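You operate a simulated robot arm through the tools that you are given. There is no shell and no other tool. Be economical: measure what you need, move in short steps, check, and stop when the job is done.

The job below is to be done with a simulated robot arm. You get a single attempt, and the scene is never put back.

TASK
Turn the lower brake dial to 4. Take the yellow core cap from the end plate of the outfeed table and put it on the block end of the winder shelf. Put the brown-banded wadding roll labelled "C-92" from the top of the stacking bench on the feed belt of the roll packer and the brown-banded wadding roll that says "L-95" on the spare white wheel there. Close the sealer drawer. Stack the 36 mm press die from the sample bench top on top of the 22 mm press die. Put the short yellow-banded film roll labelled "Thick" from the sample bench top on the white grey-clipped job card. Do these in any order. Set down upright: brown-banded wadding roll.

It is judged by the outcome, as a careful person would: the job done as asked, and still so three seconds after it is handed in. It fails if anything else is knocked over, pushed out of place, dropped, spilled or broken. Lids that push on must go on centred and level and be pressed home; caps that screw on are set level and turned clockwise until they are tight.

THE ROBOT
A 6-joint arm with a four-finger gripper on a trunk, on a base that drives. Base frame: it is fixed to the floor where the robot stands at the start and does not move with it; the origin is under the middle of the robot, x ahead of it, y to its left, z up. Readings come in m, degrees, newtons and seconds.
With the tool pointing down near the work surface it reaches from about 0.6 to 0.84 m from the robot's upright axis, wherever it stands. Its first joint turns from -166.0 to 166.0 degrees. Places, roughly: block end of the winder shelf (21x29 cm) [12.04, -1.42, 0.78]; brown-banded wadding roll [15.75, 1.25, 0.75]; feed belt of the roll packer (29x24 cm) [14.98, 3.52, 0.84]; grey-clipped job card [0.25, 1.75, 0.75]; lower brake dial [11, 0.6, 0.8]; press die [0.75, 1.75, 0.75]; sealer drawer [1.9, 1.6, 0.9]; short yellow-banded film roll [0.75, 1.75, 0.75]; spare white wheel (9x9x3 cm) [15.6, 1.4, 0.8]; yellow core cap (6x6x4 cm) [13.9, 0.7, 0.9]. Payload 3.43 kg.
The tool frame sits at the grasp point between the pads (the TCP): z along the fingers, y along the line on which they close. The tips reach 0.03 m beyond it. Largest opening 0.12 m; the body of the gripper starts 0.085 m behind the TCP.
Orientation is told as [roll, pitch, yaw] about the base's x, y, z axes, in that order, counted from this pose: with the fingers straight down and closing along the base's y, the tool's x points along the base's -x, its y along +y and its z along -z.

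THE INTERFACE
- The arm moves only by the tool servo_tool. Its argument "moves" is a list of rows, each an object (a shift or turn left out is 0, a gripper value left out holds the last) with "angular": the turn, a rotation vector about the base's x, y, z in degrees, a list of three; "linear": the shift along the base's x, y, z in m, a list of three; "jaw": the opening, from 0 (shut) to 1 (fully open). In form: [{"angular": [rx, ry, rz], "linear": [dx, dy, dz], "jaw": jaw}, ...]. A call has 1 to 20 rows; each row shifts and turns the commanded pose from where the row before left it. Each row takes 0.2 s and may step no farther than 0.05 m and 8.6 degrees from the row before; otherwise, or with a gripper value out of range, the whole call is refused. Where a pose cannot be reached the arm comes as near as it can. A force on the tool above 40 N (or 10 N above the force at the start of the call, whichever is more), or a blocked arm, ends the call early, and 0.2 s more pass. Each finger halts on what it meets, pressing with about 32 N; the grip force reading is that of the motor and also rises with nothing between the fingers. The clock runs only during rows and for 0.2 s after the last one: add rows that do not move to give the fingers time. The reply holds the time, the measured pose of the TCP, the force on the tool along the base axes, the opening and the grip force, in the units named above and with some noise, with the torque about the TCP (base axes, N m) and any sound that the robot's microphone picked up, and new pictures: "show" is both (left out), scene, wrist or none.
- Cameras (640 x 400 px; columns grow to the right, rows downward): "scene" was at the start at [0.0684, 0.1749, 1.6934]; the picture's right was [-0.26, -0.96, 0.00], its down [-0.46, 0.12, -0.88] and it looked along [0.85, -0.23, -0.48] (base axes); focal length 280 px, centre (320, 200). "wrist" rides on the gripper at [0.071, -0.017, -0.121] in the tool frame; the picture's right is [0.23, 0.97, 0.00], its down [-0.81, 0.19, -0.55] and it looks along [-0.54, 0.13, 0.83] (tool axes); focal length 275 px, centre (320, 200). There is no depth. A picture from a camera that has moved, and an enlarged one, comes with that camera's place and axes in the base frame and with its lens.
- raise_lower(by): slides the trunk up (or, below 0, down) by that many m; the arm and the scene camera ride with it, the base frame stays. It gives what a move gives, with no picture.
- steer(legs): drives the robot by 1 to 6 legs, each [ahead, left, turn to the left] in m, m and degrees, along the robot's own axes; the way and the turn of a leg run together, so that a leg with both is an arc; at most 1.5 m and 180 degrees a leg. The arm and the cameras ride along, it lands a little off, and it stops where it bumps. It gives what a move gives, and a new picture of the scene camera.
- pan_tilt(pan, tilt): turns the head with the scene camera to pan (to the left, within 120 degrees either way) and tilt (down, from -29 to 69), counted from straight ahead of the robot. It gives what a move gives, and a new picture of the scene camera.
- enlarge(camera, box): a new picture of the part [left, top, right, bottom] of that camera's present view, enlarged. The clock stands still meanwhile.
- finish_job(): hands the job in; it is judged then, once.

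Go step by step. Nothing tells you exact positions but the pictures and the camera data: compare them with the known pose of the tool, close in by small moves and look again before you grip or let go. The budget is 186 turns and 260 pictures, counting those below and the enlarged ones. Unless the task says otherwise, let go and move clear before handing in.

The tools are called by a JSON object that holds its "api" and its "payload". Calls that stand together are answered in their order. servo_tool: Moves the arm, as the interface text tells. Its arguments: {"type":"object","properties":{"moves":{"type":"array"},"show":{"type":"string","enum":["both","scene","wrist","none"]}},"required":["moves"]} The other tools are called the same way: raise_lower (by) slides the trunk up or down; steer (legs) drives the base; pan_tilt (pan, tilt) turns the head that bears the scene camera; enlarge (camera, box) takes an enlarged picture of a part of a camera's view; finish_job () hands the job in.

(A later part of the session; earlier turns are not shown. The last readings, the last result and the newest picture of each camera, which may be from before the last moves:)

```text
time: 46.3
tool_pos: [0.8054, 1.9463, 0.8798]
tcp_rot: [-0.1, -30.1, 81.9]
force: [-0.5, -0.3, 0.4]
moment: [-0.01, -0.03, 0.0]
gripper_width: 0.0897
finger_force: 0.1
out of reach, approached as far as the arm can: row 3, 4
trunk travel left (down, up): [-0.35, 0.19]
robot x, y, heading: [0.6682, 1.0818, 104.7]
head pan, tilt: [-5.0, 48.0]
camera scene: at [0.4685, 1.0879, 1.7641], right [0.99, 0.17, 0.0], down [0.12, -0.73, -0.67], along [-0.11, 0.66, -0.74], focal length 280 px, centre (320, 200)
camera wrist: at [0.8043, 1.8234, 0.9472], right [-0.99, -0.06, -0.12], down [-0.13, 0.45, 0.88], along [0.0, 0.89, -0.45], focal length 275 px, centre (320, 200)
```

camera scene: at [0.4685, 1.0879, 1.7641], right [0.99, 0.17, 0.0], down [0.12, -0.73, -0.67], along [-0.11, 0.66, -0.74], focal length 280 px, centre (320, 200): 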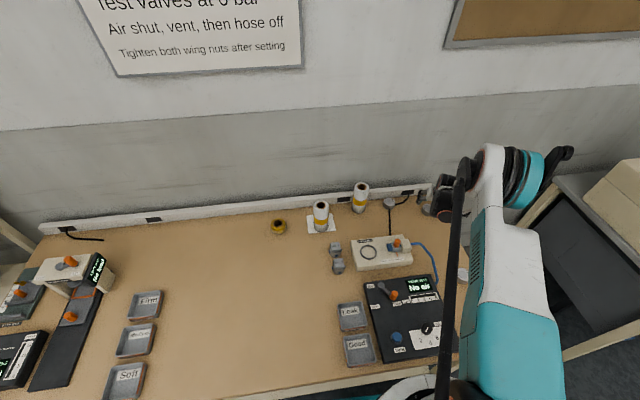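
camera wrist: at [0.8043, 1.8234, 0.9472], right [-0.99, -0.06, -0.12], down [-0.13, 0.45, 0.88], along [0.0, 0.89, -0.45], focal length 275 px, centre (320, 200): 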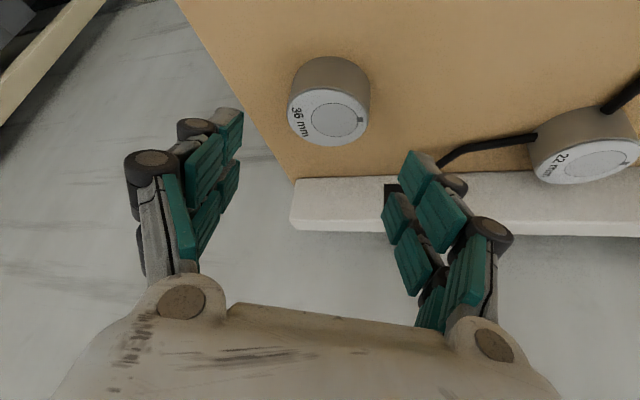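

The arm is at its limit at this height with the trunk raised; higher is fine. I'll go back up and then lower the trunk instead.

{"api": "servo_tool", "payload": {"moves": [{"linear": [0, 0, 0.045]}, {"linear": [0, 0, 0.045]}, {}], "show": "none"}}

{"api": "raise_lower", "payload": {"by": -0.1}}

```text
time: 47.1
tool_pos: [0.8045, 1.9461, 0.9716]
tcp_rot: [-0.1, -30.0, 82.0]
force: [0.4, -0.1, 0.4]
moment: [0.02, 0.02, 0.01]
gripper_width: 0.0899
finger_force: 0.1
trunk travel left (down, up): [-0.35, 0.19]
robot x, y, heading: [0.6743, 1.0838, 104.5]
head pan, tilt: [-5.0, 48.0]
```

```text
time: 48.4
tool_pos: [0.8044, 1.9451, 0.8728]
tcp_rot: [-0.2, -30.1, 82.0]
force: [-0.4, -0.1, -0.3]
moment: [0.02, 0.02, -0.01]
gripper_width: 0.0901
finger_force: 0.0
trunk travel left (down, up): [-0.25, 0.29]
robot x, y, heading: [0.6735, 1.083, 104.6]
head pan, tilt: [-5.0, 48.0]
```

{"api": "servo_tool", "payload": {"moves": [{"linear": [0.002, 0.012, 0]}, {"linear": [0, 0.012, 0]}, {}], "show": "wrist"}}

```text
time: 49.2
tool_pos: [0.8072, 1.9696, 0.8706]
tcp_rot: [-0.1, -30.2, 82.0]
force: [0.3, -0.4, -1.0]
moment: [-0.02, 0.01, 0.0]
gripper_width: 0.09
finger_force: 0.0
trunk travel left (down, up): [-0.25, 0.29]
robot x, y, heading: [0.6697, 1.0853, 104.8]
head pan, tilt: [-5.0, 48.0]
camera wrist: at [0.8065, 1.8459, 0.9386], right [-0.99, -0.06, -0.12], down [-0.13, 0.45, 0.88], along [0.0, 0.89, -0.45], focal length 275 px, centre (320, 200)
```

wrist: 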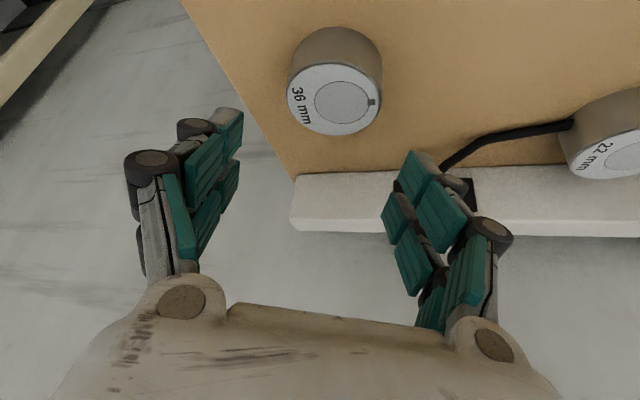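

Die centre refined to (0.805,1.990), top z≈0.785. I'll align and lower the trunk 8 cm.

{"api": "servo_tool", "payload": {"moves": [{"linear": [-0.003, 0.0115, 0]}, {}], "show": "none"}}

{"api": "raise_lower", "payload": {"by": -0.07}}

{"api": "servo_tool", "payload": {"moves": [{}], "show": "both"}}

```text
time: 49.8
tool_pos: [0.8047, 1.9819, 0.8709]
tcp_rot: [-0.1, -30.1, 82.0]
force: [0.1, 0.9, -0.4]
moment: [-0.01, 0.0, 0.01]
gripper_width: 0.0898
finger_force: 0.1
trunk travel left (down, up): [-0.25, 0.29]
robot x, y, heading: [0.6673, 1.0804, 104.6]
head pan, tilt: [-5.0, 48.0]
```

```text
time: 50.6
tool_pos: [0.8038, 1.9806, 0.8339]
tcp_rot: [0.0, -31.1, 82.0]
force: [-2.0, -17.6, 76.8]
moment: [-0.77, -0.4, -0.01]
gripper_width: 0.0735
finger_force: 42.3
trunk travel left (down, up): [-0.2, 0.34]
robot x, y, heading: [0.668, 1.0836, 104.7]
head pan, tilt: [-5.0, 48.0]
stopped: the force on the tool passed its limit at 62 N (the readings are from after the stop); the commanded pose is now the measured one
```

```text
time: 51.0
tool_pos: [0.8042, 1.9823, 0.8273]
tcp_rot: [-0.2, -30.9, 82.0]
force: [0.5, 6.5, 24.6]
moment: [-0.05, 0.1, -0.01]
gripper_width: 0.094
finger_force: 0.7
trunk travel left (down, up): [-0.2, 0.34]
robot x, y, heading: [0.6691, 1.0842, 104.7]
head pan, tilt: [-5.0, 48.0]
camera scene: at [0.468, 1.0839, 1.6136], right [0.99, 0.17, 0.0], down [0.13, -0.73, -0.67], along [-0.11, 0.66, -0.74], focal length 280 px, centre (320, 200)
camera wrist: at [0.8035, 1.858, 0.8937], right [-0.99, -0.06, -0.12], down [-0.13, 0.44, 0.89], along [0.0, 0.9, -0.44], focal length 275 px, centre (320, 200)
```

scene: 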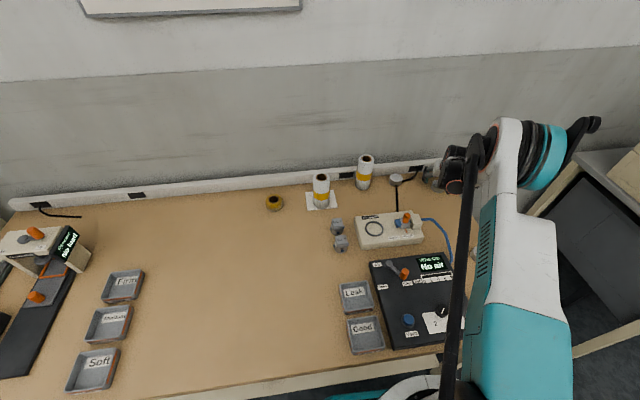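
wrist: 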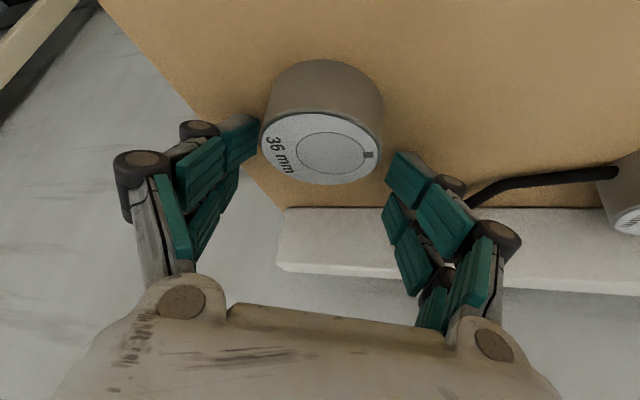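

The fingers touched the bench early: triangulating, the bench surface is really at z≈0.79 and the die is at (0.806,1.952), top 0.824. I'll lift a little and pull back 4 cm so the fingers flank the die.

{"api": "servo_tool", "payload": {"moves": [{"linear": [0, 0, 0.008]}, {"linear": [0, -0.02, 0]}, {"linear": [0, -0.02, 0]}, {}]}}

{"api": "enlarge", "payload": {"camera": "scene", "box": [340, 130, 490, 230]}}

```text
time: 52.0
tool_pos: [0.8018, 1.9449, 0.8303]
tcp_rot: [0.0, -30.7, 82.0]
force: [0.3, 0.2, -1.2]
moment: [0.01, 0.03, -0.01]
gripper_width: 0.0899
finger_force: 0.0
trunk travel left (down, up): [-0.2, 0.34]
robot x, y, heading: [0.6735, 1.0827, 104.7]
head pan, tilt: [-5.0, 48.0]
camera scene: at [0.4689, 1.0884, 1.6137], right [0.99, 0.17, 0.0], down [0.12, -0.73, -0.67], along [-0.11, 0.66, -0.74], focal length 280 px, centre (320, 200)
camera wrist: at [0.8011, 1.8212, 0.8982], right [-0.99, -0.06, -0.12], down [-0.13, 0.44, 0.89], along [0.0, 0.9, -0.44], focal length 275 px, centre (320, 200)
```

scene: 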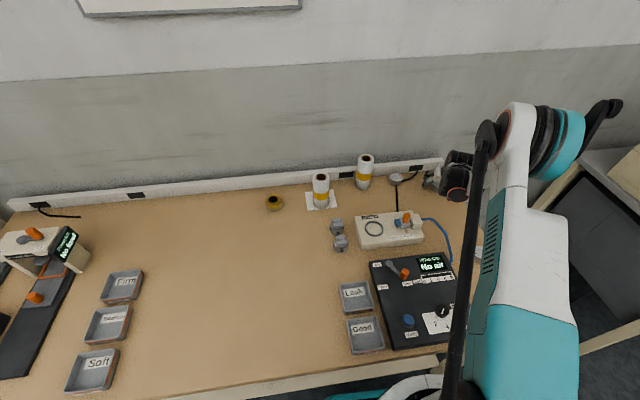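
wrist: 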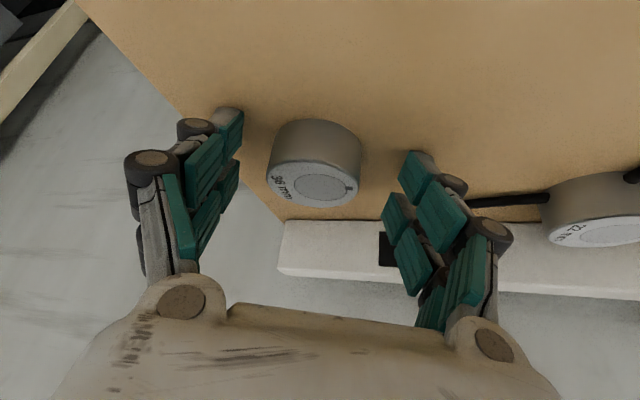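

```text
4.00 times, centred on (415, 180) of scene
camera zoom: at [0.4689, 1.0884, 1.6137], right [0.99, 0.17, 0.0], down [0.12, -0.73, -0.67], along [-0.11, 0.66, -0.74], focal length 1119 px, centre (-60, 280)
```

zoom: 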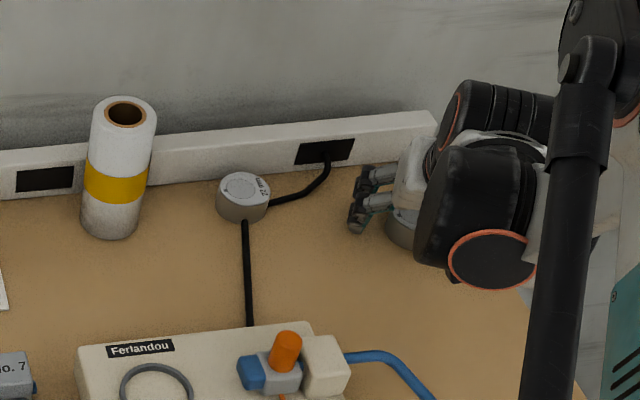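

The die is now centred between the fingers. Lowering 3 mm and gripping.

{"api": "servo_tool", "payload": {"moves": [{"linear": [0, -0.001, -0.004]}, {"jaw": 0.2}, {"jaw": 0.2}, {"jaw": 0.2}, {}], "show": "wrist"}}

```text
time: 52.6
tool_pos: [0.8001, 1.943, 0.8369]
tcp_rot: [0.1, -31.2, 81.9]
force: [-1.3, -11.6, 49.5]
moment: [-0.49, 0.22, -0.04]
gripper_width: 0.0498
finger_force: 45.7
trunk travel left (down, up): [-0.2, 0.34]
robot x, y, heading: [0.6689, 1.0789, 104.6]
head pan, tilt: [-5.0, 48.0]
stopped in row 3: the force on the tool passed its limit at 76 N (the readings are from after the stop); the commanded pose is now the measured one
camera wrist: at [0.8003, 1.8174, 0.9026], right [-0.99, -0.06, -0.12], down [-0.13, 0.43, 0.89], along [0.0, 0.9, -0.43], focal length 275 px, centre (320, 200)
```

wrist: 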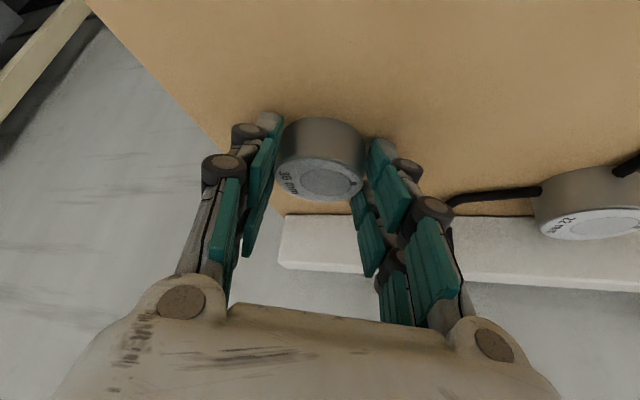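

Gripped at 0.050 m (the closing fingers press on the bench slightly). Lifting.

{"api": "servo_tool", "payload": {"moves": [{"linear": [0, 0, 0.01]}, {"linear": [0, 0, 0.03]}, {"linear": [0, 0, 0.03]}, {}], "show": "wrist"}}

```text
time: 53.6
tool_pos: [0.8028, 1.943, 0.9011]
tcp_rot: [0.1, -30.8, 82.1]
force: [0.2, -0.9, -3.1]
moment: [-0.04, 0.02, 0.03]
gripper_width: 0.0495
finger_force: 32.1
trunk travel left (down, up): [-0.2, 0.34]
robot x, y, heading: [0.6705, 1.0786, 104.7]
head pan, tilt: [-5.0, 48.0]
camera wrist: at [0.8022, 1.8191, 0.9673], right [-0.99, -0.06, -0.12], down [-0.13, 0.44, 0.89], along [0.0, 0.9, -0.44], focal length 275 px, centre (320, 200)
```

wrist: 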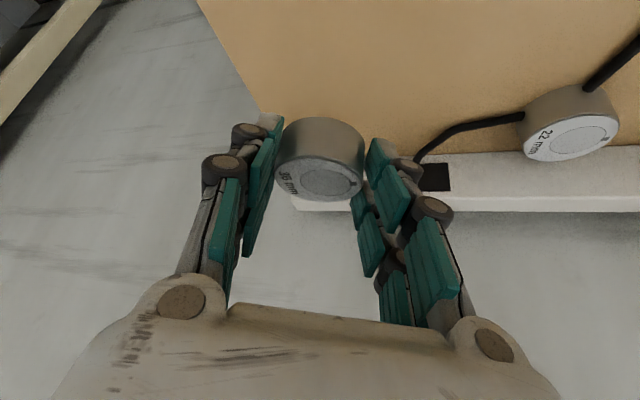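

The die is held level. The 22 mm die triangulates to (0.637,1.961), top z≈0.823. I'll swing over it.

{"api": "servo_tool", "payload": {"moves": [{"linear": [0, 0, 0.02]}, {"linear": [-0.041, 0.002, 0], "angular": [0, 0, 2.5]}, {"linear": [-0.041, 0.002, 0], "angular": [0, 0, 2.5]}, {"linear": [-0.041, 0.002, 0], "angular": [0, 0, 2.5]}, {"linear": [-0.042, 0.003, 0], "angular": [0, 0, 2.5]}, {}]}}

{"api": "enlarge", "payload": {"camera": "scene", "box": [340, 110, 460, 210]}}

```text
time: 55.0
tool_pos: [0.6372, 1.9546, 0.923]
tcp_rot: [0.0, -30.7, 91.9]
force: [-0.4, -0.1, -3.0]
moment: [-0.04, -0.02, -0.01]
gripper_width: 0.0501
finger_force: 31.8
trunk travel left (down, up): [-0.2, 0.34]
robot x, y, heading: [0.6707, 1.0814, 105.0]
head pan, tilt: [-5.0, 48.0]
camera scene: at [0.4682, 1.0888, 1.6136], right [0.99, 0.17, 0.0], down [0.13, -0.73, -0.67], along [-0.11, 0.66, -0.74], focal length 280 px, centre (320, 200)
camera wrist: at [0.6582, 1.8326, 0.9898], right [-0.97, -0.23, -0.12], down [-0.21, 0.41, 0.89], along [-0.16, 0.88, -0.44], focal length 275 px, centre (320, 200)
```

scene: 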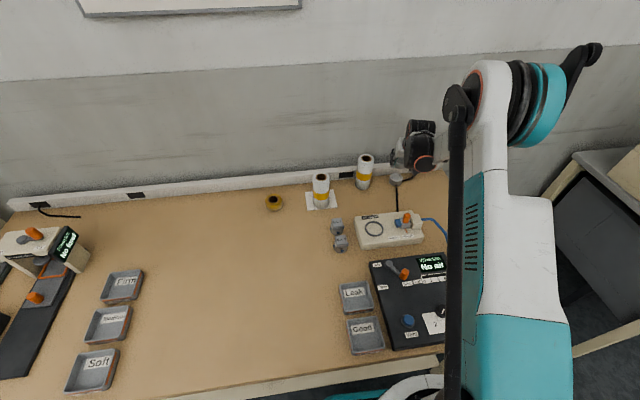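
wrist: 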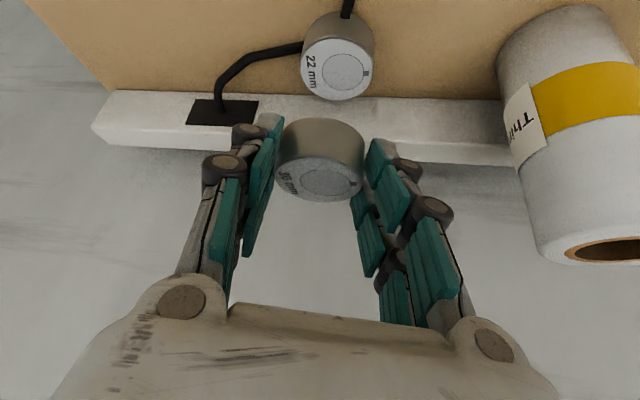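

```text
4.00 times, centred on (400, 160) of scene
camera zoom: at [0.4682, 1.0888, 1.6136], right [0.99, 0.17, 0.0], down [0.13, -0.73, -0.67], along [-0.11, 0.66, -0.74], focal length 1119 px, centre (0, 360)
```

zoom: 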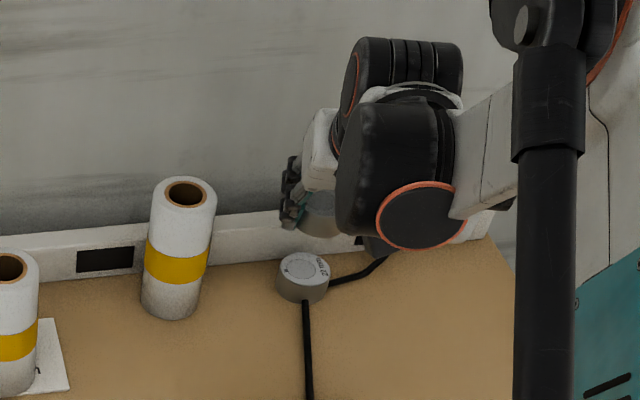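

The held die is nearly over the 22 mm one. A small correction and a descent to ~2 cm above, then re-check.

{"api": "servo_tool", "payload": {"moves": [{"linear": [-0.003, -0.003, 0]}, {"linear": [0, 0, -0.03]}, {}, {}], "show": "wrist"}}

{"api": "enlarge", "payload": {"camera": "wrist", "box": [240, 60, 400, 220]}}

{"api": "enlarge", "payload": {"camera": "scene", "box": [370, 135, 450, 205]}}

```text
time: 56.0
tool_pos: [0.6327, 1.9515, 0.8934]
tcp_rot: [0.0, -30.8, 92.0]
force: [0.0, -0.5, -2.9]
moment: [-0.02, -0.02, -0.02]
gripper_width: 0.0497
finger_force: 32.1
trunk travel left (down, up): [-0.2, 0.34]
robot x, y, heading: [0.6709, 1.083, 104.5]
head pan, tilt: [-5.0, 48.0]
camera wrist: at [0.6543, 1.8281, 0.9593], right [-0.97, -0.23, -0.12], down [-0.21, 0.41, 0.89], along [-0.16, 0.88, -0.44], focal length 275 px, centre (320, 200)
```

wrist: 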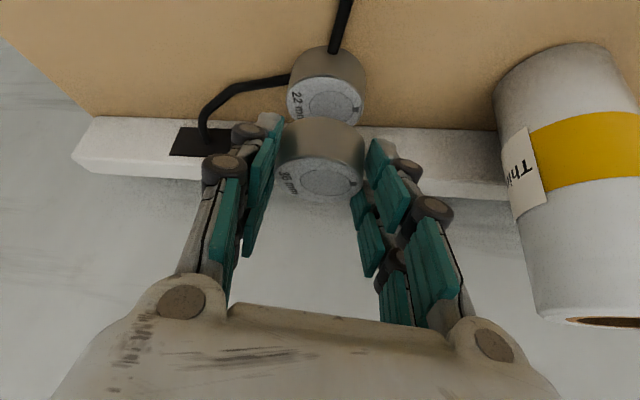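

```text
2.50 times, centred on (320, 140) of wrist
camera zoom: at [0.6543, 1.8281, 0.9593], right [-0.97, -0.23, -0.12], down [-0.21, 0.41, 0.89], along [-0.16, 0.88, -0.44], focal length 688 px, centre (320, 350)
```

zoom: 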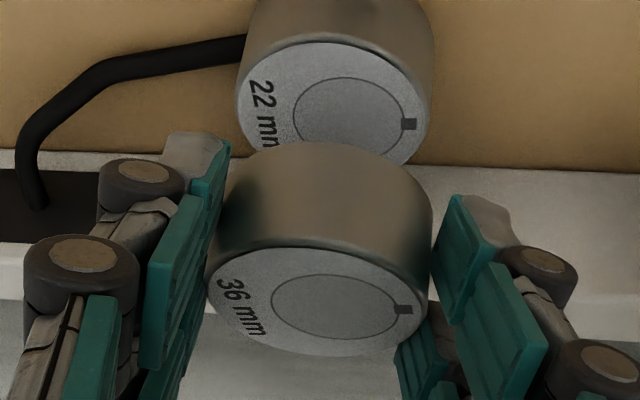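

```text
5.71 times, centred on (410, 170) of scene
camera zoom: at [0.4686, 1.0881, 1.6137], right [0.99, 0.17, 0.0], down [0.13, -0.73, -0.67], along [-0.11, 0.66, -0.74], focal length 1598 px, centre (-194, 371)
```

zoom: 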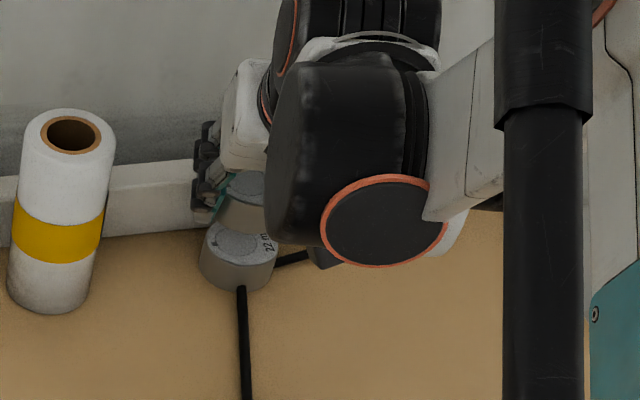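

Correction of (+3,−2) mm, then lower until contact.

{"api": "servo_tool", "payload": {"moves": [{"linear": [0.003, -0.002, 0]}, {"linear": [0, 0, -0.012]}, {"linear": [0, 0, -0.006]}, {}], "show": "wrist"}}

{"api": "enlarge", "payload": {"camera": "wrist", "box": [240, 60, 400, 220]}}

{"api": "enlarge", "payload": {"camera": "scene", "box": [380, 155, 430, 200]}}

```text
time: 57.0
tool_pos: [0.6364, 1.9479, 0.873]
tcp_rot: [0.0, -30.8, 92.0]
force: [0.8, 0.9, -3.3]
moment: [-0.04, -0.02, 0.02]
gripper_width: 0.0495
finger_force: 32.2
trunk travel left (down, up): [-0.2, 0.34]
robot x, y, heading: [0.6712, 1.081, 104.8]
head pan, tilt: [-5.0, 48.0]
camera wrist: at [0.6575, 1.8255, 0.9399], right [-0.97, -0.23, -0.12], down [-0.21, 0.41, 0.89], along [-0.16, 0.88, -0.44], focal length 275 px, centre (320, 200)
```

wrist: 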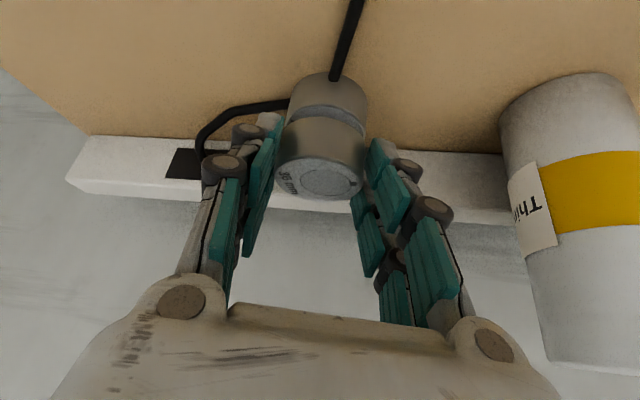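

```text
2.50 times, centred on (320, 140) of wrist
camera zoom: at [0.6575, 1.8255, 0.9399], right [-0.97, -0.23, -0.12], down [-0.21, 0.41, 0.89], along [-0.16, 0.88, -0.44], focal length 688 px, centre (320, 350)
```

zoom: 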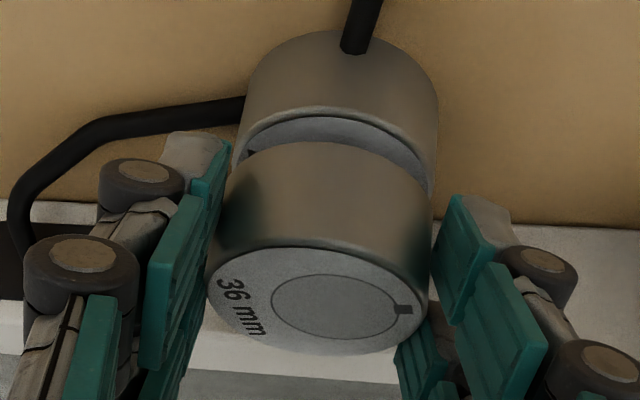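

```text
8.89 times, centred on (405, 178) of scene
camera zoom: at [0.4687, 1.0885, 1.6137], right [0.99, 0.17, 0.0], down [0.13, -0.73, -0.67], along [-0.11, 0.66, -0.74], focal length 2487 px, centre (-436, 400)
```

zoom: 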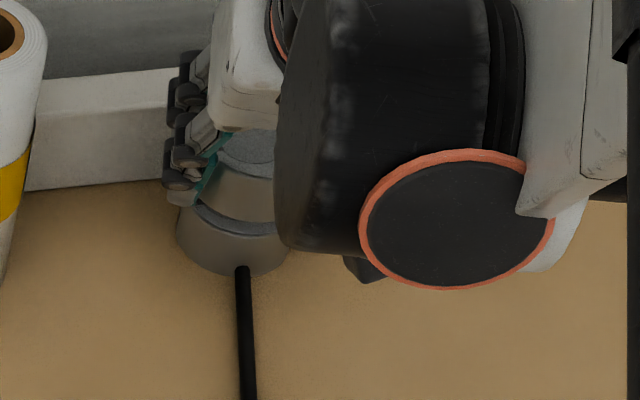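

Aligned laterally; a small gap remains. Lowering in small steps until contact.

{"api": "servo_tool", "payload": {"moves": [{"linear": [0, 0, -0.004]}, {"linear": [0, 0, -0.003]}, {"linear": [0, 0, -0.002]}, {}], "show": "none"}}

{"api": "enlarge", "payload": {"camera": "wrist", "box": [240, 60, 400, 220]}}

{"api": "enlarge", "payload": {"camera": "scene", "box": [380, 155, 430, 200]}}

```text
time: 58.0
tool_pos: [0.636, 1.9477, 0.8636]
tcp_rot: [0.1, -30.7, 92.0]
force: [-0.3, -0.7, -2.6]
moment: [-0.05, 0.02, 0.01]
gripper_width: 0.0494
finger_force: 32.5
trunk travel left (down, up): [-0.2, 0.34]
robot x, y, heading: [0.6695, 1.0822, 104.6]
head pan, tilt: [-5.0, 48.0]
```

```text
2.50 times, centred on (320, 140) of wrist
camera zoom: at [0.6568, 1.8255, 0.9299], right [-0.97, -0.23, -0.12], down [-0.21, 0.41, 0.89], along [-0.16, 0.88, -0.44], focal length 688 px, centre (320, 350)
```

zoom: 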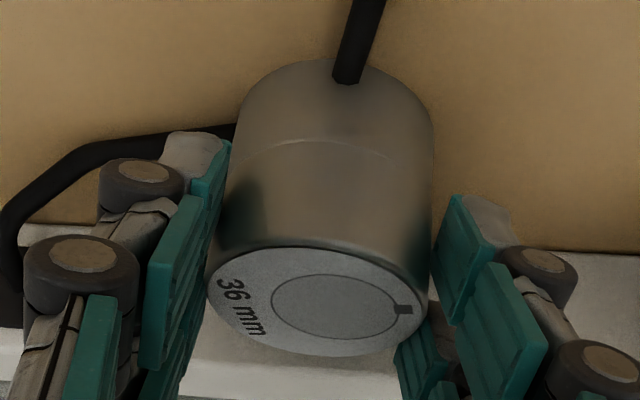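

```text
8.89 times, centred on (405, 178) of scene
camera zoom: at [0.4687, 1.0886, 1.6137], right [0.99, 0.17, 0.0], down [0.13, -0.73, -0.67], along [-0.11, 0.66, -0.74], focal length 2487 px, centre (-436, 400)
```

zoom: 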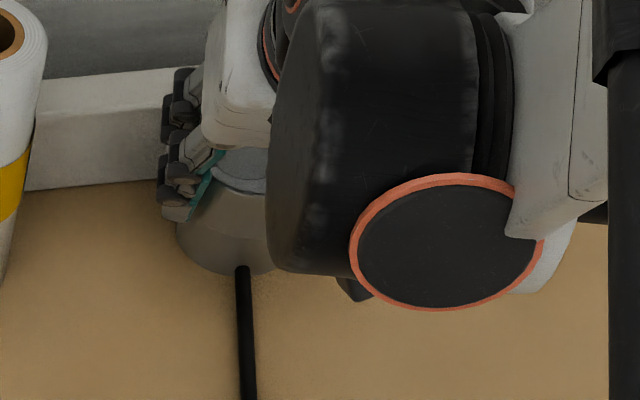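

Looks flush; no contact force yet. A few more millimetres.

{"api": "servo_tool", "payload": {"moves": [{"linear": [0, 0, -0.002]}, {"linear": [0, 0, -0.001]}, {}], "show": "none"}}

{"api": "enlarge", "payload": {"camera": "wrist", "box": [240, 60, 400, 220]}}

```text
time: 58.8
tool_pos: [0.6362, 1.9475, 0.8625]
tcp_rot: [0.0, -31.0, 91.9]
force: [-2.5, 3.5, 22.0]
moment: [0.7, 0.18, 0.08]
gripper_width: 0.0497
finger_force: 32.4
trunk travel left (down, up): [-0.2, 0.34]
robot x, y, heading: [0.6673, 1.0803, 104.5]
head pan, tilt: [-5.0, 48.0]
```

```text
2.50 times, centred on (320, 140) of wrist
camera zoom: at [0.6569, 1.8252, 0.929], right [-0.97, -0.23, -0.12], down [-0.21, 0.4, 0.89], along [-0.16, 0.88, -0.44], focal length 688 px, centre (320, 350)
```

zoom: 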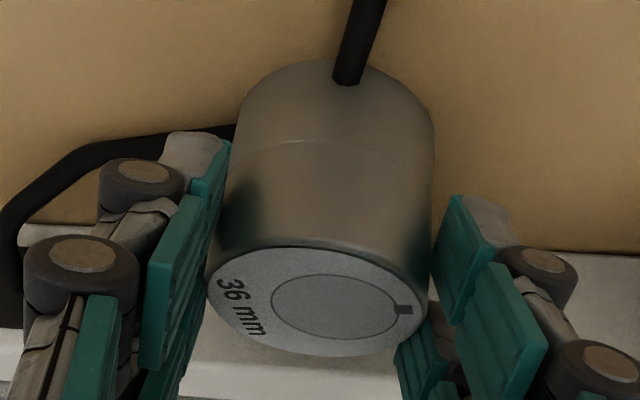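

Contact made (22 N). Ease off, open and lift away.

{"api": "servo_tool", "payload": {"moves": [{"linear": [0, 0, 0.001]}, {"jaw": 0.55}, {"jaw": 0.75}, {"jaw": 0.75}, {"linear": [0, 0, 0.03]}, {"linear": [0, -0.01, 0.045]}, {"linear": [0, -0.02, 0.045]}, {}], "show": "wrist"}}

{"api": "enlarge", "payload": {"camera": "scene", "box": [340, 130, 460, 230]}}

```text
time: 60.6
tool_pos: [0.6382, 1.9147, 0.9847]
tcp_rot: [0.1, -30.7, 92.0]
force: [-0.1, -0.2, -0.5]
moment: [0.0, -0.02, -0.03]
gripper_width: 0.09
finger_force: 0.1
trunk travel left (down, up): [-0.2, 0.34]
robot x, y, heading: [0.6705, 1.0816, 104.6]
head pan, tilt: [-5.0, 48.0]
camera wrist: at [0.659, 1.7922, 1.0505], right [-0.97, -0.23, -0.12], down [-0.21, 0.41, 0.89], along [-0.16, 0.88, -0.44], focal length 275 px, centre (320, 200)
```

wrist: 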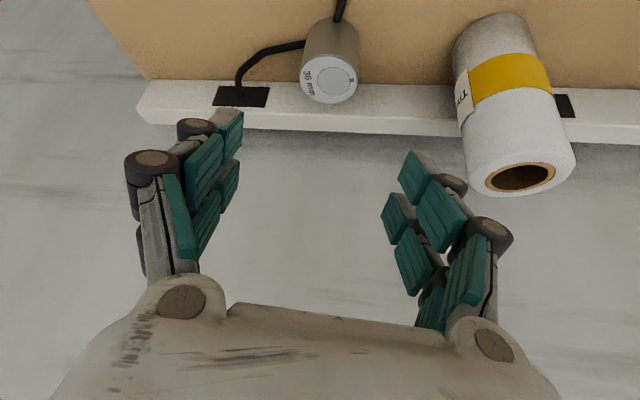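

```text
4.00 times, centred on (400, 180) of scene
camera zoom: at [0.4686, 1.0875, 1.6136], right [0.99, 0.17, 0.0], down [0.13, -0.73, -0.67], along [-0.11, 0.66, -0.74], focal length 1119 px, centre (0, 280)
```

zoom: 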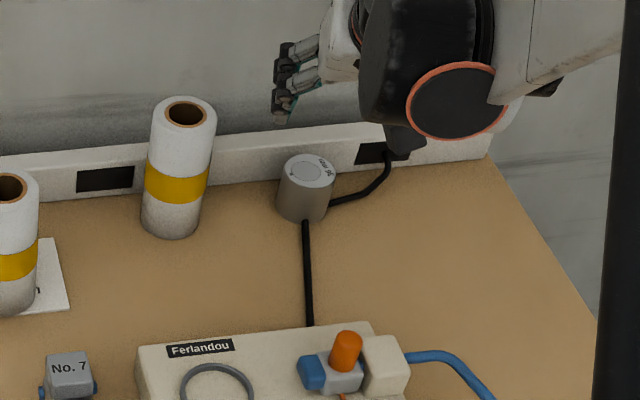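

The stack is neat. Now retract the arm, untilt, and back away to view the sealer drawer.

{"api": "servo_tool", "payload": {"moves": [{"linear": [0, -0.03, 0.03], "angular": [-7.65, -0.27, 0], "jaw": 1}, {"linear": [0, -0.03, 0.03], "angular": [-7.65, -0.27, 0]}, {"linear": [0, -0.03, 0.03], "angular": [-7.65, -0.27, 0]}, {"linear": [0, -0.03, 0.02], "angular": [-7.65, -0.27, 0]}, {"linear": [0, -0.045, 0]}, {"linear": [0, -0.045, 0]}, {"linear": [0, -0.045, 0]}, {}], "show": "none"}}

{"api": "steer", "payload": {"legs": [[-0.6, 0, 0], [0, 0, -60], [0.4, 0, 0]]}}

{"api": "pan_tilt", "payload": {"pan": 10, "tilt": 30}}

```text
time: 62.4
tool_pos: [0.6356, 1.665, 1.0924]
tcp_rot: [0.0, -0.2, 91.9]
force: [-0.1, -0.6, 0.2]
moment: [0.03, 0.03, 0.01]
gripper_width: 0.1201
finger_force: 0.0
trunk travel left (down, up): [-0.2, 0.34]
robot x, y, heading: [0.6717, 1.0801, 104.6]
head pan, tilt: [-5.0, 48.0]
```

```text
time: 70.7
tool_pos: [1.6111, 1.071, 1.091]
tcp_rot: [0.0, -0.1, 30.9]
force: [0.4, -0.1, -0.6]
moment: [-0.03, -0.01, 0.0]
gripper_width: 0.12
finger_force: 0.1
trunk travel left (down, up): [-0.2, 0.34]
robot x, y, heading: [1.1182, 0.7577, 43.6]
head pan, tilt: [-5.0, 48.0]
camera scene: at [1.0272, 0.9379, 1.6137], right [0.62, -0.78, 0.0], down [-0.58, -0.46, -0.67], along [0.52, 0.42, -0.74], focal length 280 px, centre (320, 200)
```

scene: 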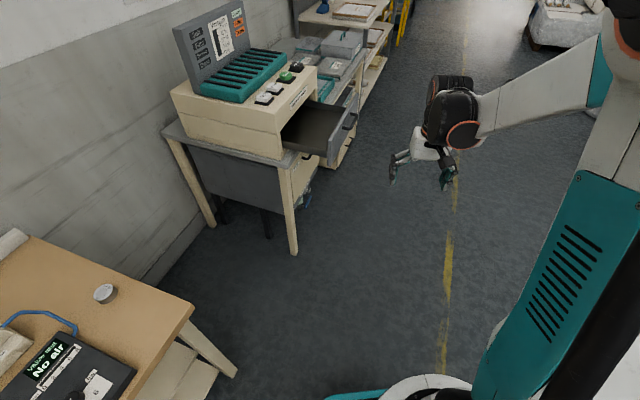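

```text
time: 71.5
tool_pos: [1.6121, 1.0701, 1.0912]
tcp_rot: [0.0, -0.2, 30.8]
force: [0.9, 0.3, -0.4]
moment: [-0.01, -0.05, 0.0]
gripper_width: 0.12
finger_force: 0.0
trunk travel left (down, up): [-0.2, 0.34]
robot x, y, heading: [1.1189, 0.7604, 43.7]
head pan, tilt: [10.0, 30.0]
camera scene: at [1.019, 0.9612, 1.6405], right [0.8, -0.6, 0.0], down [-0.3, -0.4, -0.87], along [0.52, 0.7, -0.5], focal length 280 px, centre (320, 200)
```

scene: 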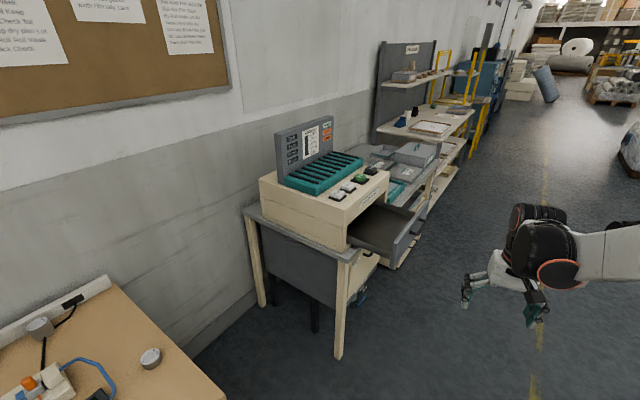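

{"api": "enlarge", "payload": {"camera": "scene", "box": [330, 165, 450, 275]}}

```text
3.64 times, centred on (390, 220) of scene
camera zoom: at [1.019, 0.9612, 1.6405], right [0.8, -0.6, 0.0], down [-0.3, -0.4, -0.87], along [0.52, 0.7, -0.5], focal length 1017 px, centre (66, 127)
```

zoom: 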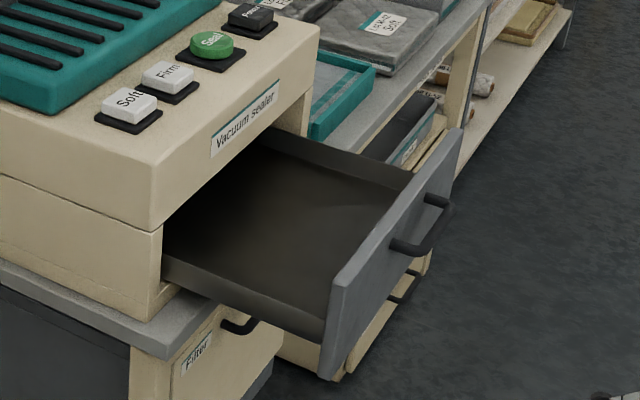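

The drawer front spans about (1.77,1.49) to (2.18,1.61) and closes toward heading ~106°. I'll drive in front of it.

{"api": "steer", "payload": {"legs": [[0.815, -0.682, 0], [0, 0, 62]]}}

{"api": "pan_tilt", "payload": {"pan": -10, "tilt": 40}}

{"api": "servo_tool", "payload": {"moves": [{"jaw": 0}, {"jaw": 0}, {"jaw": 0}], "show": "wrist"}}

```text
time: 79.7
tool_pos: [2.1172, 1.4224, 1.0927]
tcp_rot: [0.0, -0.2, 93.3]
force: [-0.7, 0.1, 0.0]
moment: [-0.02, 0.02, 0.02]
gripper_width: 0.12
finger_force: 0.0
trunk travel left (down, up): [-0.2, 0.34]
robot x, y, heading: [2.164, 0.8391, 106.2]
head pan, tilt: [10.0, 30.0]
camera scene: at [1.9399, 0.8449, 1.6405], right [0.9, 0.44, 0.0], down [0.22, -0.45, -0.87], along [-0.38, 0.78, -0.5], focal length 280 px, centre (320, 200)
```

scene: 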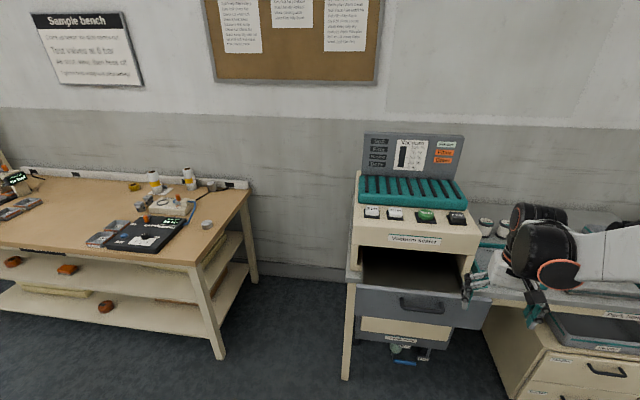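

```text
time: 80.5
tool_pos: [2.1173, 1.4223, 1.0905]
tcp_rot: [0.0, -0.3, 93.3]
force: [0.2, -0.8, -0.1]
moment: [0.0, 0.02, 0.01]
gripper_width: 0.1199
finger_force: 0.1
trunk travel left (down, up): [-0.2, 0.34]
robot x, y, heading: [2.1662, 0.8371, 106.0]
head pan, tilt: [-10.0, 40.0]
camera scene: at [1.9707, 0.8482, 1.6252], right [0.99, 0.1, 0.0], down [0.07, -0.64, -0.77], along [-0.08, 0.76, -0.64], focal length 280 px, centre (320, 200)
```

scene: 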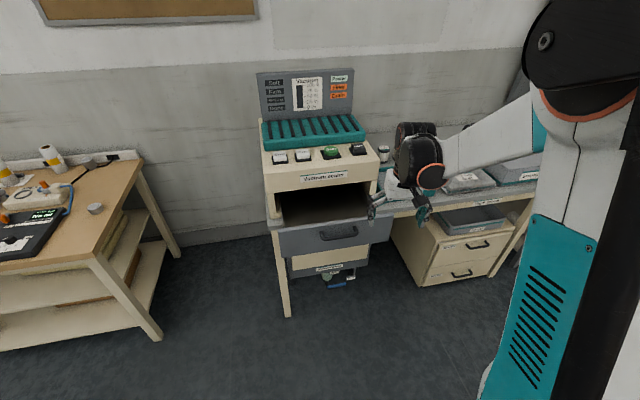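

```text
time: 81.3
tool_pos: [2.1183, 1.4213, 1.0931]
tcp_rot: [0.1, -0.2, 93.4]
force: [-0.5, -0.8, -0.4]
moment: [0.05, 0.02, 0.02]
gripper_width: 0.0
finger_force: 32.1
trunk travel left (down, up): [-0.2, 0.34]
robot x, y, heading: [2.1692, 0.8401, 106.0]
head pan, tilt: [-10.0, 40.0]
camera wrist: at [2.1387, 1.3511, 1.2115], right [-0.96, -0.29, 0.0], down [-0.24, 0.8, 0.56], along [-0.16, 0.53, -0.83], focal length 275 px, centre (320, 200)
```

wrist: 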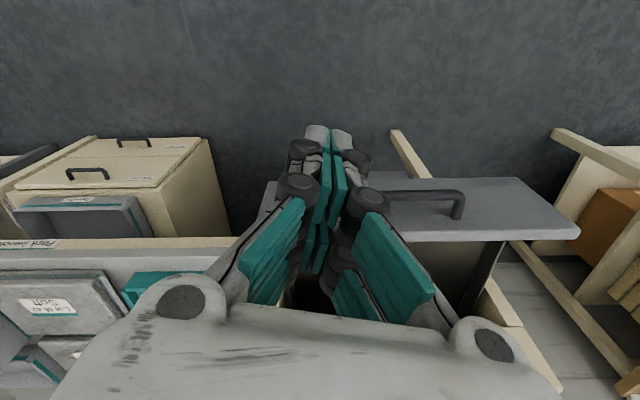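

Drawer panel top centre is about (1.955,1.537,0.95). I'll bring the closed, tilted fingers in front of it, above the handle.

{"api": "servo_tool", "payload": {"moves": [{"linear": [-0.045, 0.0, 0], "angular": [0, 0, 6.5]}, {"linear": [-0.045, 0.0, 0], "angular": [0, 0, 6.6]}, {"linear": [-0.045, 0.0, 0], "angular": [7.19, 2.13, 0]}, {"linear": [-0.007, 0.015, -0.03], "angular": [7.19, 2.13, 0]}, {"linear": [0, 0.01, -0.04], "angular": [7.19, 2.13, 0]}, {"linear": [0, 0.01, -0.04], "angular": [7.19, 2.13, 0]}, {"linear": [0, 0.01, -0.032]}, {}]}}

{"api": "enlarge", "payload": {"camera": "scene", "box": [250, 150, 430, 280]}}

```text
time: 83.1
tool_pos: [1.9749, 1.4659, 0.9464]
tcp_rot: [0.1, -30.2, 106.4]
force: [-0.3, 0.3, -0.8]
moment: [-0.02, -0.03, -0.01]
gripper_width: 0.0
finger_force: 31.7
trunk travel left (down, up): [-0.2, 0.34]
robot x, y, heading: [2.1691, 0.8377, 105.6]
head pan, tilt: [-10.0, 40.0]
camera scene: at [1.9706, 0.8484, 1.6252], right [0.99, 0.1, 0.0], down [0.07, -0.64, -0.77], along [-0.08, 0.76, -0.64], focal length 280 px, centre (320, 200)
camera wrist: at [2.0258, 1.3539, 1.0141], right [-0.88, -0.47, -0.11], down [-0.3, 0.35, 0.89], along [-0.37, 0.81, -0.45], focal length 275 px, centre (320, 200)
```

scene: 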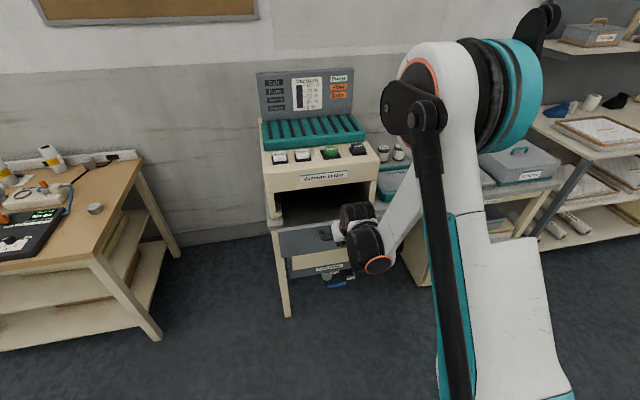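
wrist: 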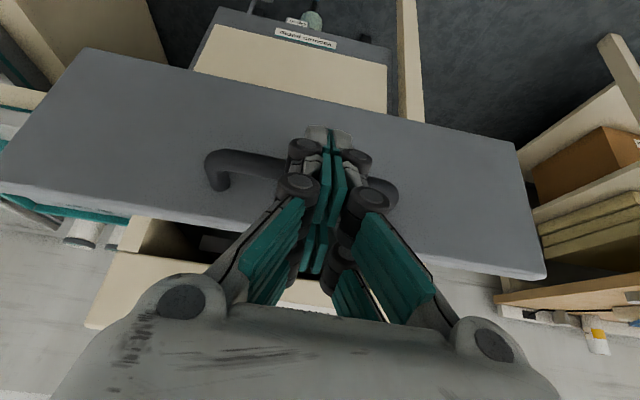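

```text
3.08 times, centred on (340, 215) of scene
camera zoom: at [1.9706, 0.8484, 1.6252], right [0.99, 0.1, 0.0], down [0.07, -0.64, -0.77], along [-0.08, 0.76, -0.64], focal length 861 px, centre (258, 154)
```

zoom: 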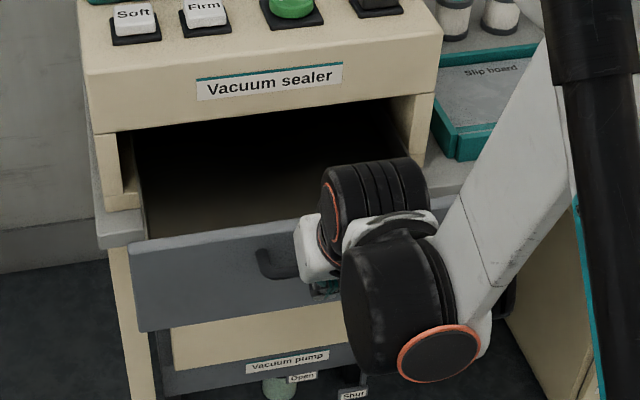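

Fingers are just in front of the panel near the handle. Pushing in along the drawer direction.

{"api": "servo_tool", "payload": {"moves": [{"linear": [-0.0085, 0.0288, 0]}, {"linear": [-0.0085, 0.0288, 0]}, {"linear": [-0.0085, 0.0288, 0]}, {"linear": [-0.0085, 0.0288, 0]}, {"linear": [-0.0085, 0.0288, 0]}, {}]}}

```text
time: 84.5
tool_pos: [1.9343, 1.6088, 0.9523]
tcp_rot: [-0.1, -30.2, 106.2]
force: [0.2, -0.1, -0.3]
moment: [-0.02, 0.04, -0.01]
gripper_width: 0.0
finger_force: 33.0
trunk travel left (down, up): [-0.2, 0.34]
robot x, y, heading: [2.1671, 0.8373, 105.9]
head pan, tilt: [-10.0, 40.0]
camera scene: at [1.9714, 0.8482, 1.6254], right [0.99, 0.1, 0.0], down [0.07, -0.64, -0.77], along [-0.08, 0.76, -0.64], focal length 280 px, centre (320, 200)
camera wrist: at [1.9851, 1.4973, 1.0192], right [-0.88, -0.46, -0.12], down [-0.3, 0.35, 0.89], along [-0.37, 0.81, -0.45], focal length 275 px, centre (320, 200)
```

scene: 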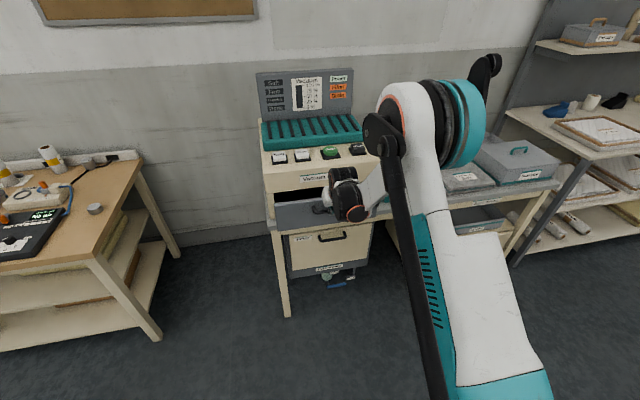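
wrist: 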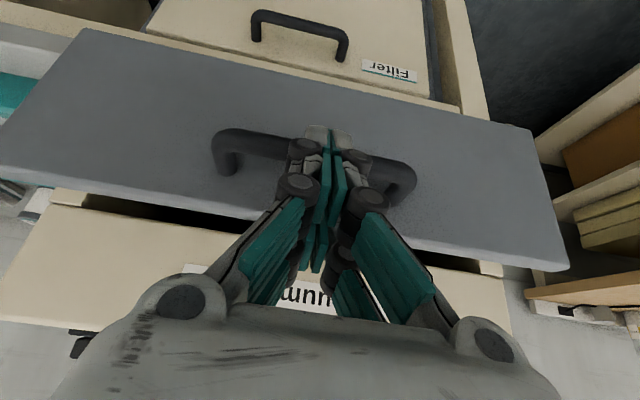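

The drawer slides easily. I'll continue by arm until its reach limit, then drive forward gently.

{"api": "servo_tool", "payload": {"moves": [{"linear": [-0.0085, 0.0288, 0]}, {"linear": [-0.0085, 0.0288, 0]}, {"linear": [-0.0085, 0.0288, 0]}, {}]}}

```text
time: 85.3
tool_pos: [1.9108, 1.6797, 0.9492]
tcp_rot: [0.0, -29.1, 106.5]
force: [4.8, -16.6, -0.1]
moment: [-0.34, -0.34, 0.2]
gripper_width: 0.006
finger_force: 33.7
trunk travel left (down, up): [-0.2, 0.34]
robot x, y, heading: [2.1667, 0.8352, 105.8]
head pan, tilt: [-10.0, 40.0]
stopped in row 3: the force on the tool passed its limit at 86 N (the readings are from after the stop); the commanded pose is now the measured one
camera scene: at [1.9713, 0.8462, 1.6253], right [0.99, 0.1, 0.0], down [0.07, -0.64, -0.77], along [-0.08, 0.76, -0.64], focal length 280 px, centre (320, 200)
camera wrist: at [1.962, 1.569, 1.0185], right [-0.88, -0.47, -0.11], down [-0.31, 0.37, 0.88], along [-0.37, 0.8, -0.47], focal length 275 px, centre (320, 200)
```

scene: 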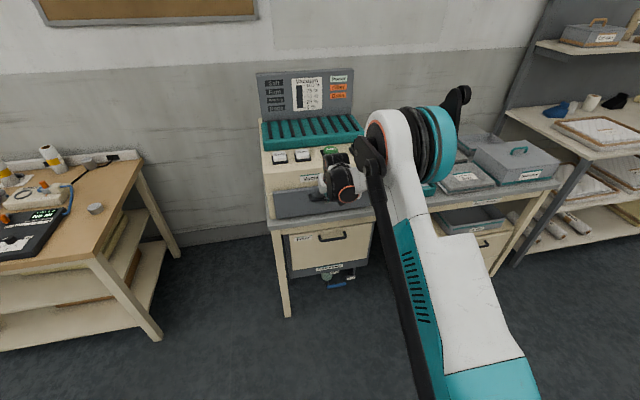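
wrist: 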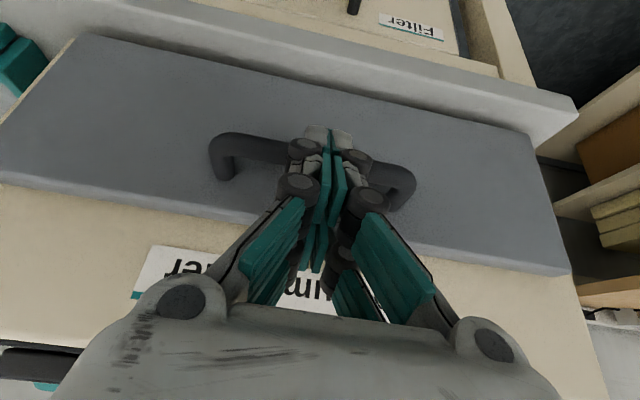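

The drawer hit home. I'll back the arm off, untilt, and verify.

{"api": "servo_tool", "payload": {"moves": [{"linear": [0.0085, -0.0288, 0]}, {"linear": [0.012, -0.04, 0.01]}, {"linear": [0.012, -0.04, 0.03], "angular": [-7.19, -2.13, 0]}, {"linear": [0.012, -0.04, 0.03], "angular": [-7.19, -2.13, 0]}, {"linear": [0.012, -0.04, 0.03], "angular": [-7.19, -2.13, 0]}, {"linear": [0.012, -0.04, 0.03], "angular": [-7.19, -2.13, 0]}, {"linear": [0.01, -0.03, 0.02], "jaw": 1}, {}, {}], "show": "scene"}}

{"api": "enlarge", "payload": {"camera": "scene", "box": [250, 140, 430, 270]}}

```text
refused: row 3 steps farther than a row can; nothing moved
```

```text
3.08 times, centred on (340, 205) of scene
camera zoom: at [1.9713, 0.8462, 1.6253], right [0.99, 0.1, 0.0], down [0.07, -0.64, -0.77], along [-0.08, 0.76, -0.64], focal length 861 px, centre (258, 185)
```

zoom: 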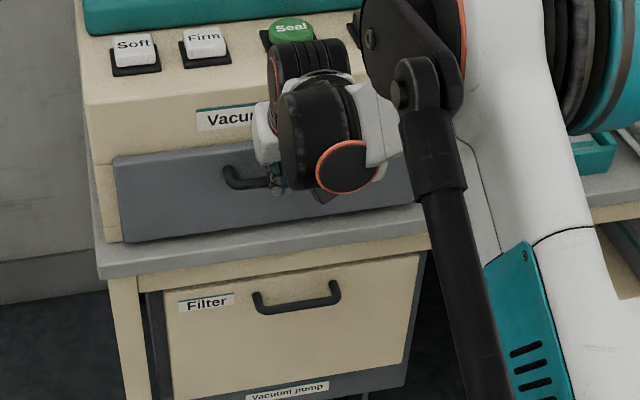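

Looks flush. Backing off with smaller rows.

{"api": "servo_tool", "payload": {"moves": [{"linear": [0.0085, -0.0288, 0]}, {"linear": [0.012, -0.04, 0.01]}, {"linear": [0.01, -0.035, 0.025], "angular": [-7.19, -2.13, 0]}, {"linear": [0.01, -0.035, 0.025], "angular": [-7.19, -2.13, 0]}, {"linear": [0.01, -0.035, 0.025], "angular": [-7.19, -2.13, 0]}, {"linear": [0.01, -0.035, 0.025], "angular": [-7.19, -2.13, 0]}, {"linear": [0.01, -0.03, 0.02], "jaw": 1}, {}, {}], "show": "scene"}}

{"api": "enlarge", "payload": {"camera": "scene", "box": [250, 140, 430, 270]}}

```text
time: 85.9
tool_pos: [1.9335, 1.6126, 0.9479]
tcp_rot: [-0.1, -27.9, 106.4]
force: [2.5, 1.9, -31.6]
moment: [-0.38, -0.17, 0.17]
gripper_width: 0.006
finger_force: 33.6
trunk travel left (down, up): [-0.2, 0.34]
robot x, y, heading: [2.1668, 0.8446, 105.9]
head pan, tilt: [-10.0, 40.0]
stopped in row 3: the force on the tool passed its limit at 74 N (the readings are from after the stop); the commanded pose is now the measured one
camera scene: at [1.9698, 0.8524, 1.6246], right [0.99, 0.1, 0.0], down [0.07, -0.64, -0.76], along [-0.08, 0.76, -0.64], focal length 280 px, centre (320, 200)
```

scene: 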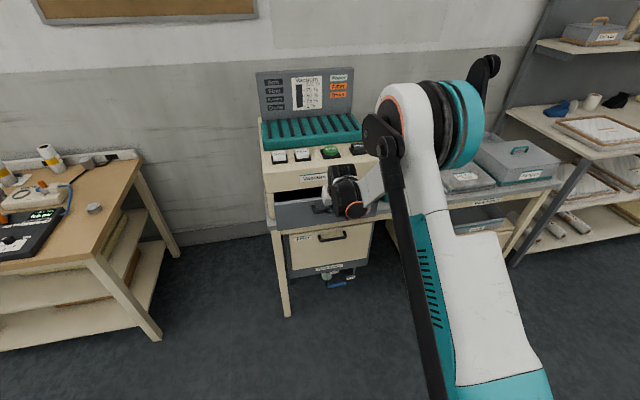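

```text
3.08 times, centred on (340, 205) of scene
camera zoom: at [1.9698, 0.8524, 1.6246], right [0.99, 0.1, 0.0], down [0.07, -0.64, -0.76], along [-0.08, 0.76, -0.64], focal length 861 px, centre (258, 185)
```

zoom: 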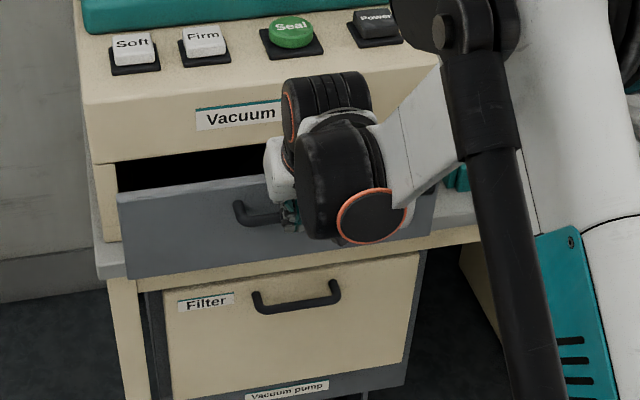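

The fingertips are caught behind the handle and pulled the drawer back out. I'll look closely before freeing them.

{"api": "enlarge", "payload": {"camera": "wrist", "box": [200, 80, 440, 240]}}

{"api": "enlarge", "payload": {"camera": "scene", "box": [290, 170, 360, 220]}}

```text
2.50 times, centred on (320, 160) of wrist
camera zoom: at [1.9825, 1.5034, 1.0214], right [-0.88, -0.47, -0.11], down [-0.31, 0.39, 0.87], along [-0.36, 0.8, -0.48], focal length 688 px, centre (320, 300)
```

zoom: 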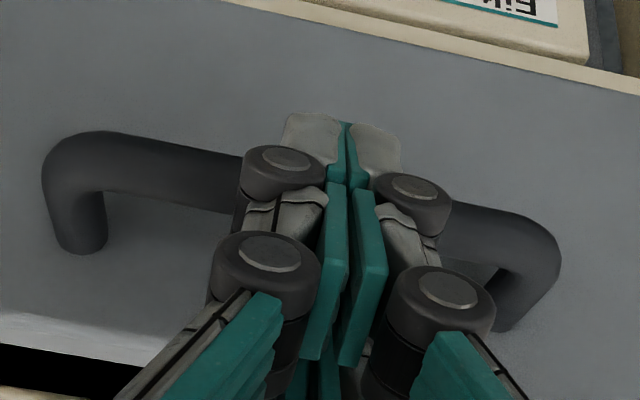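

```text
8.00 times, centred on (325, 195) of scene
camera zoom: at [1.9698, 0.8524, 1.6246], right [0.99, 0.1, 0.0], down [0.07, -0.64, -0.76], along [-0.08, 0.76, -0.64], focal length 2238 px, centre (280, 240)
```

zoom: 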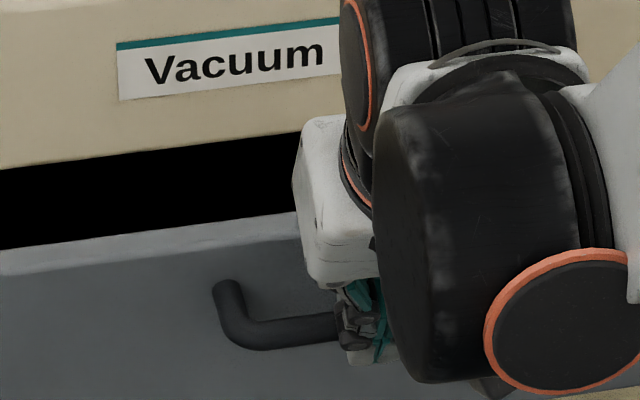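

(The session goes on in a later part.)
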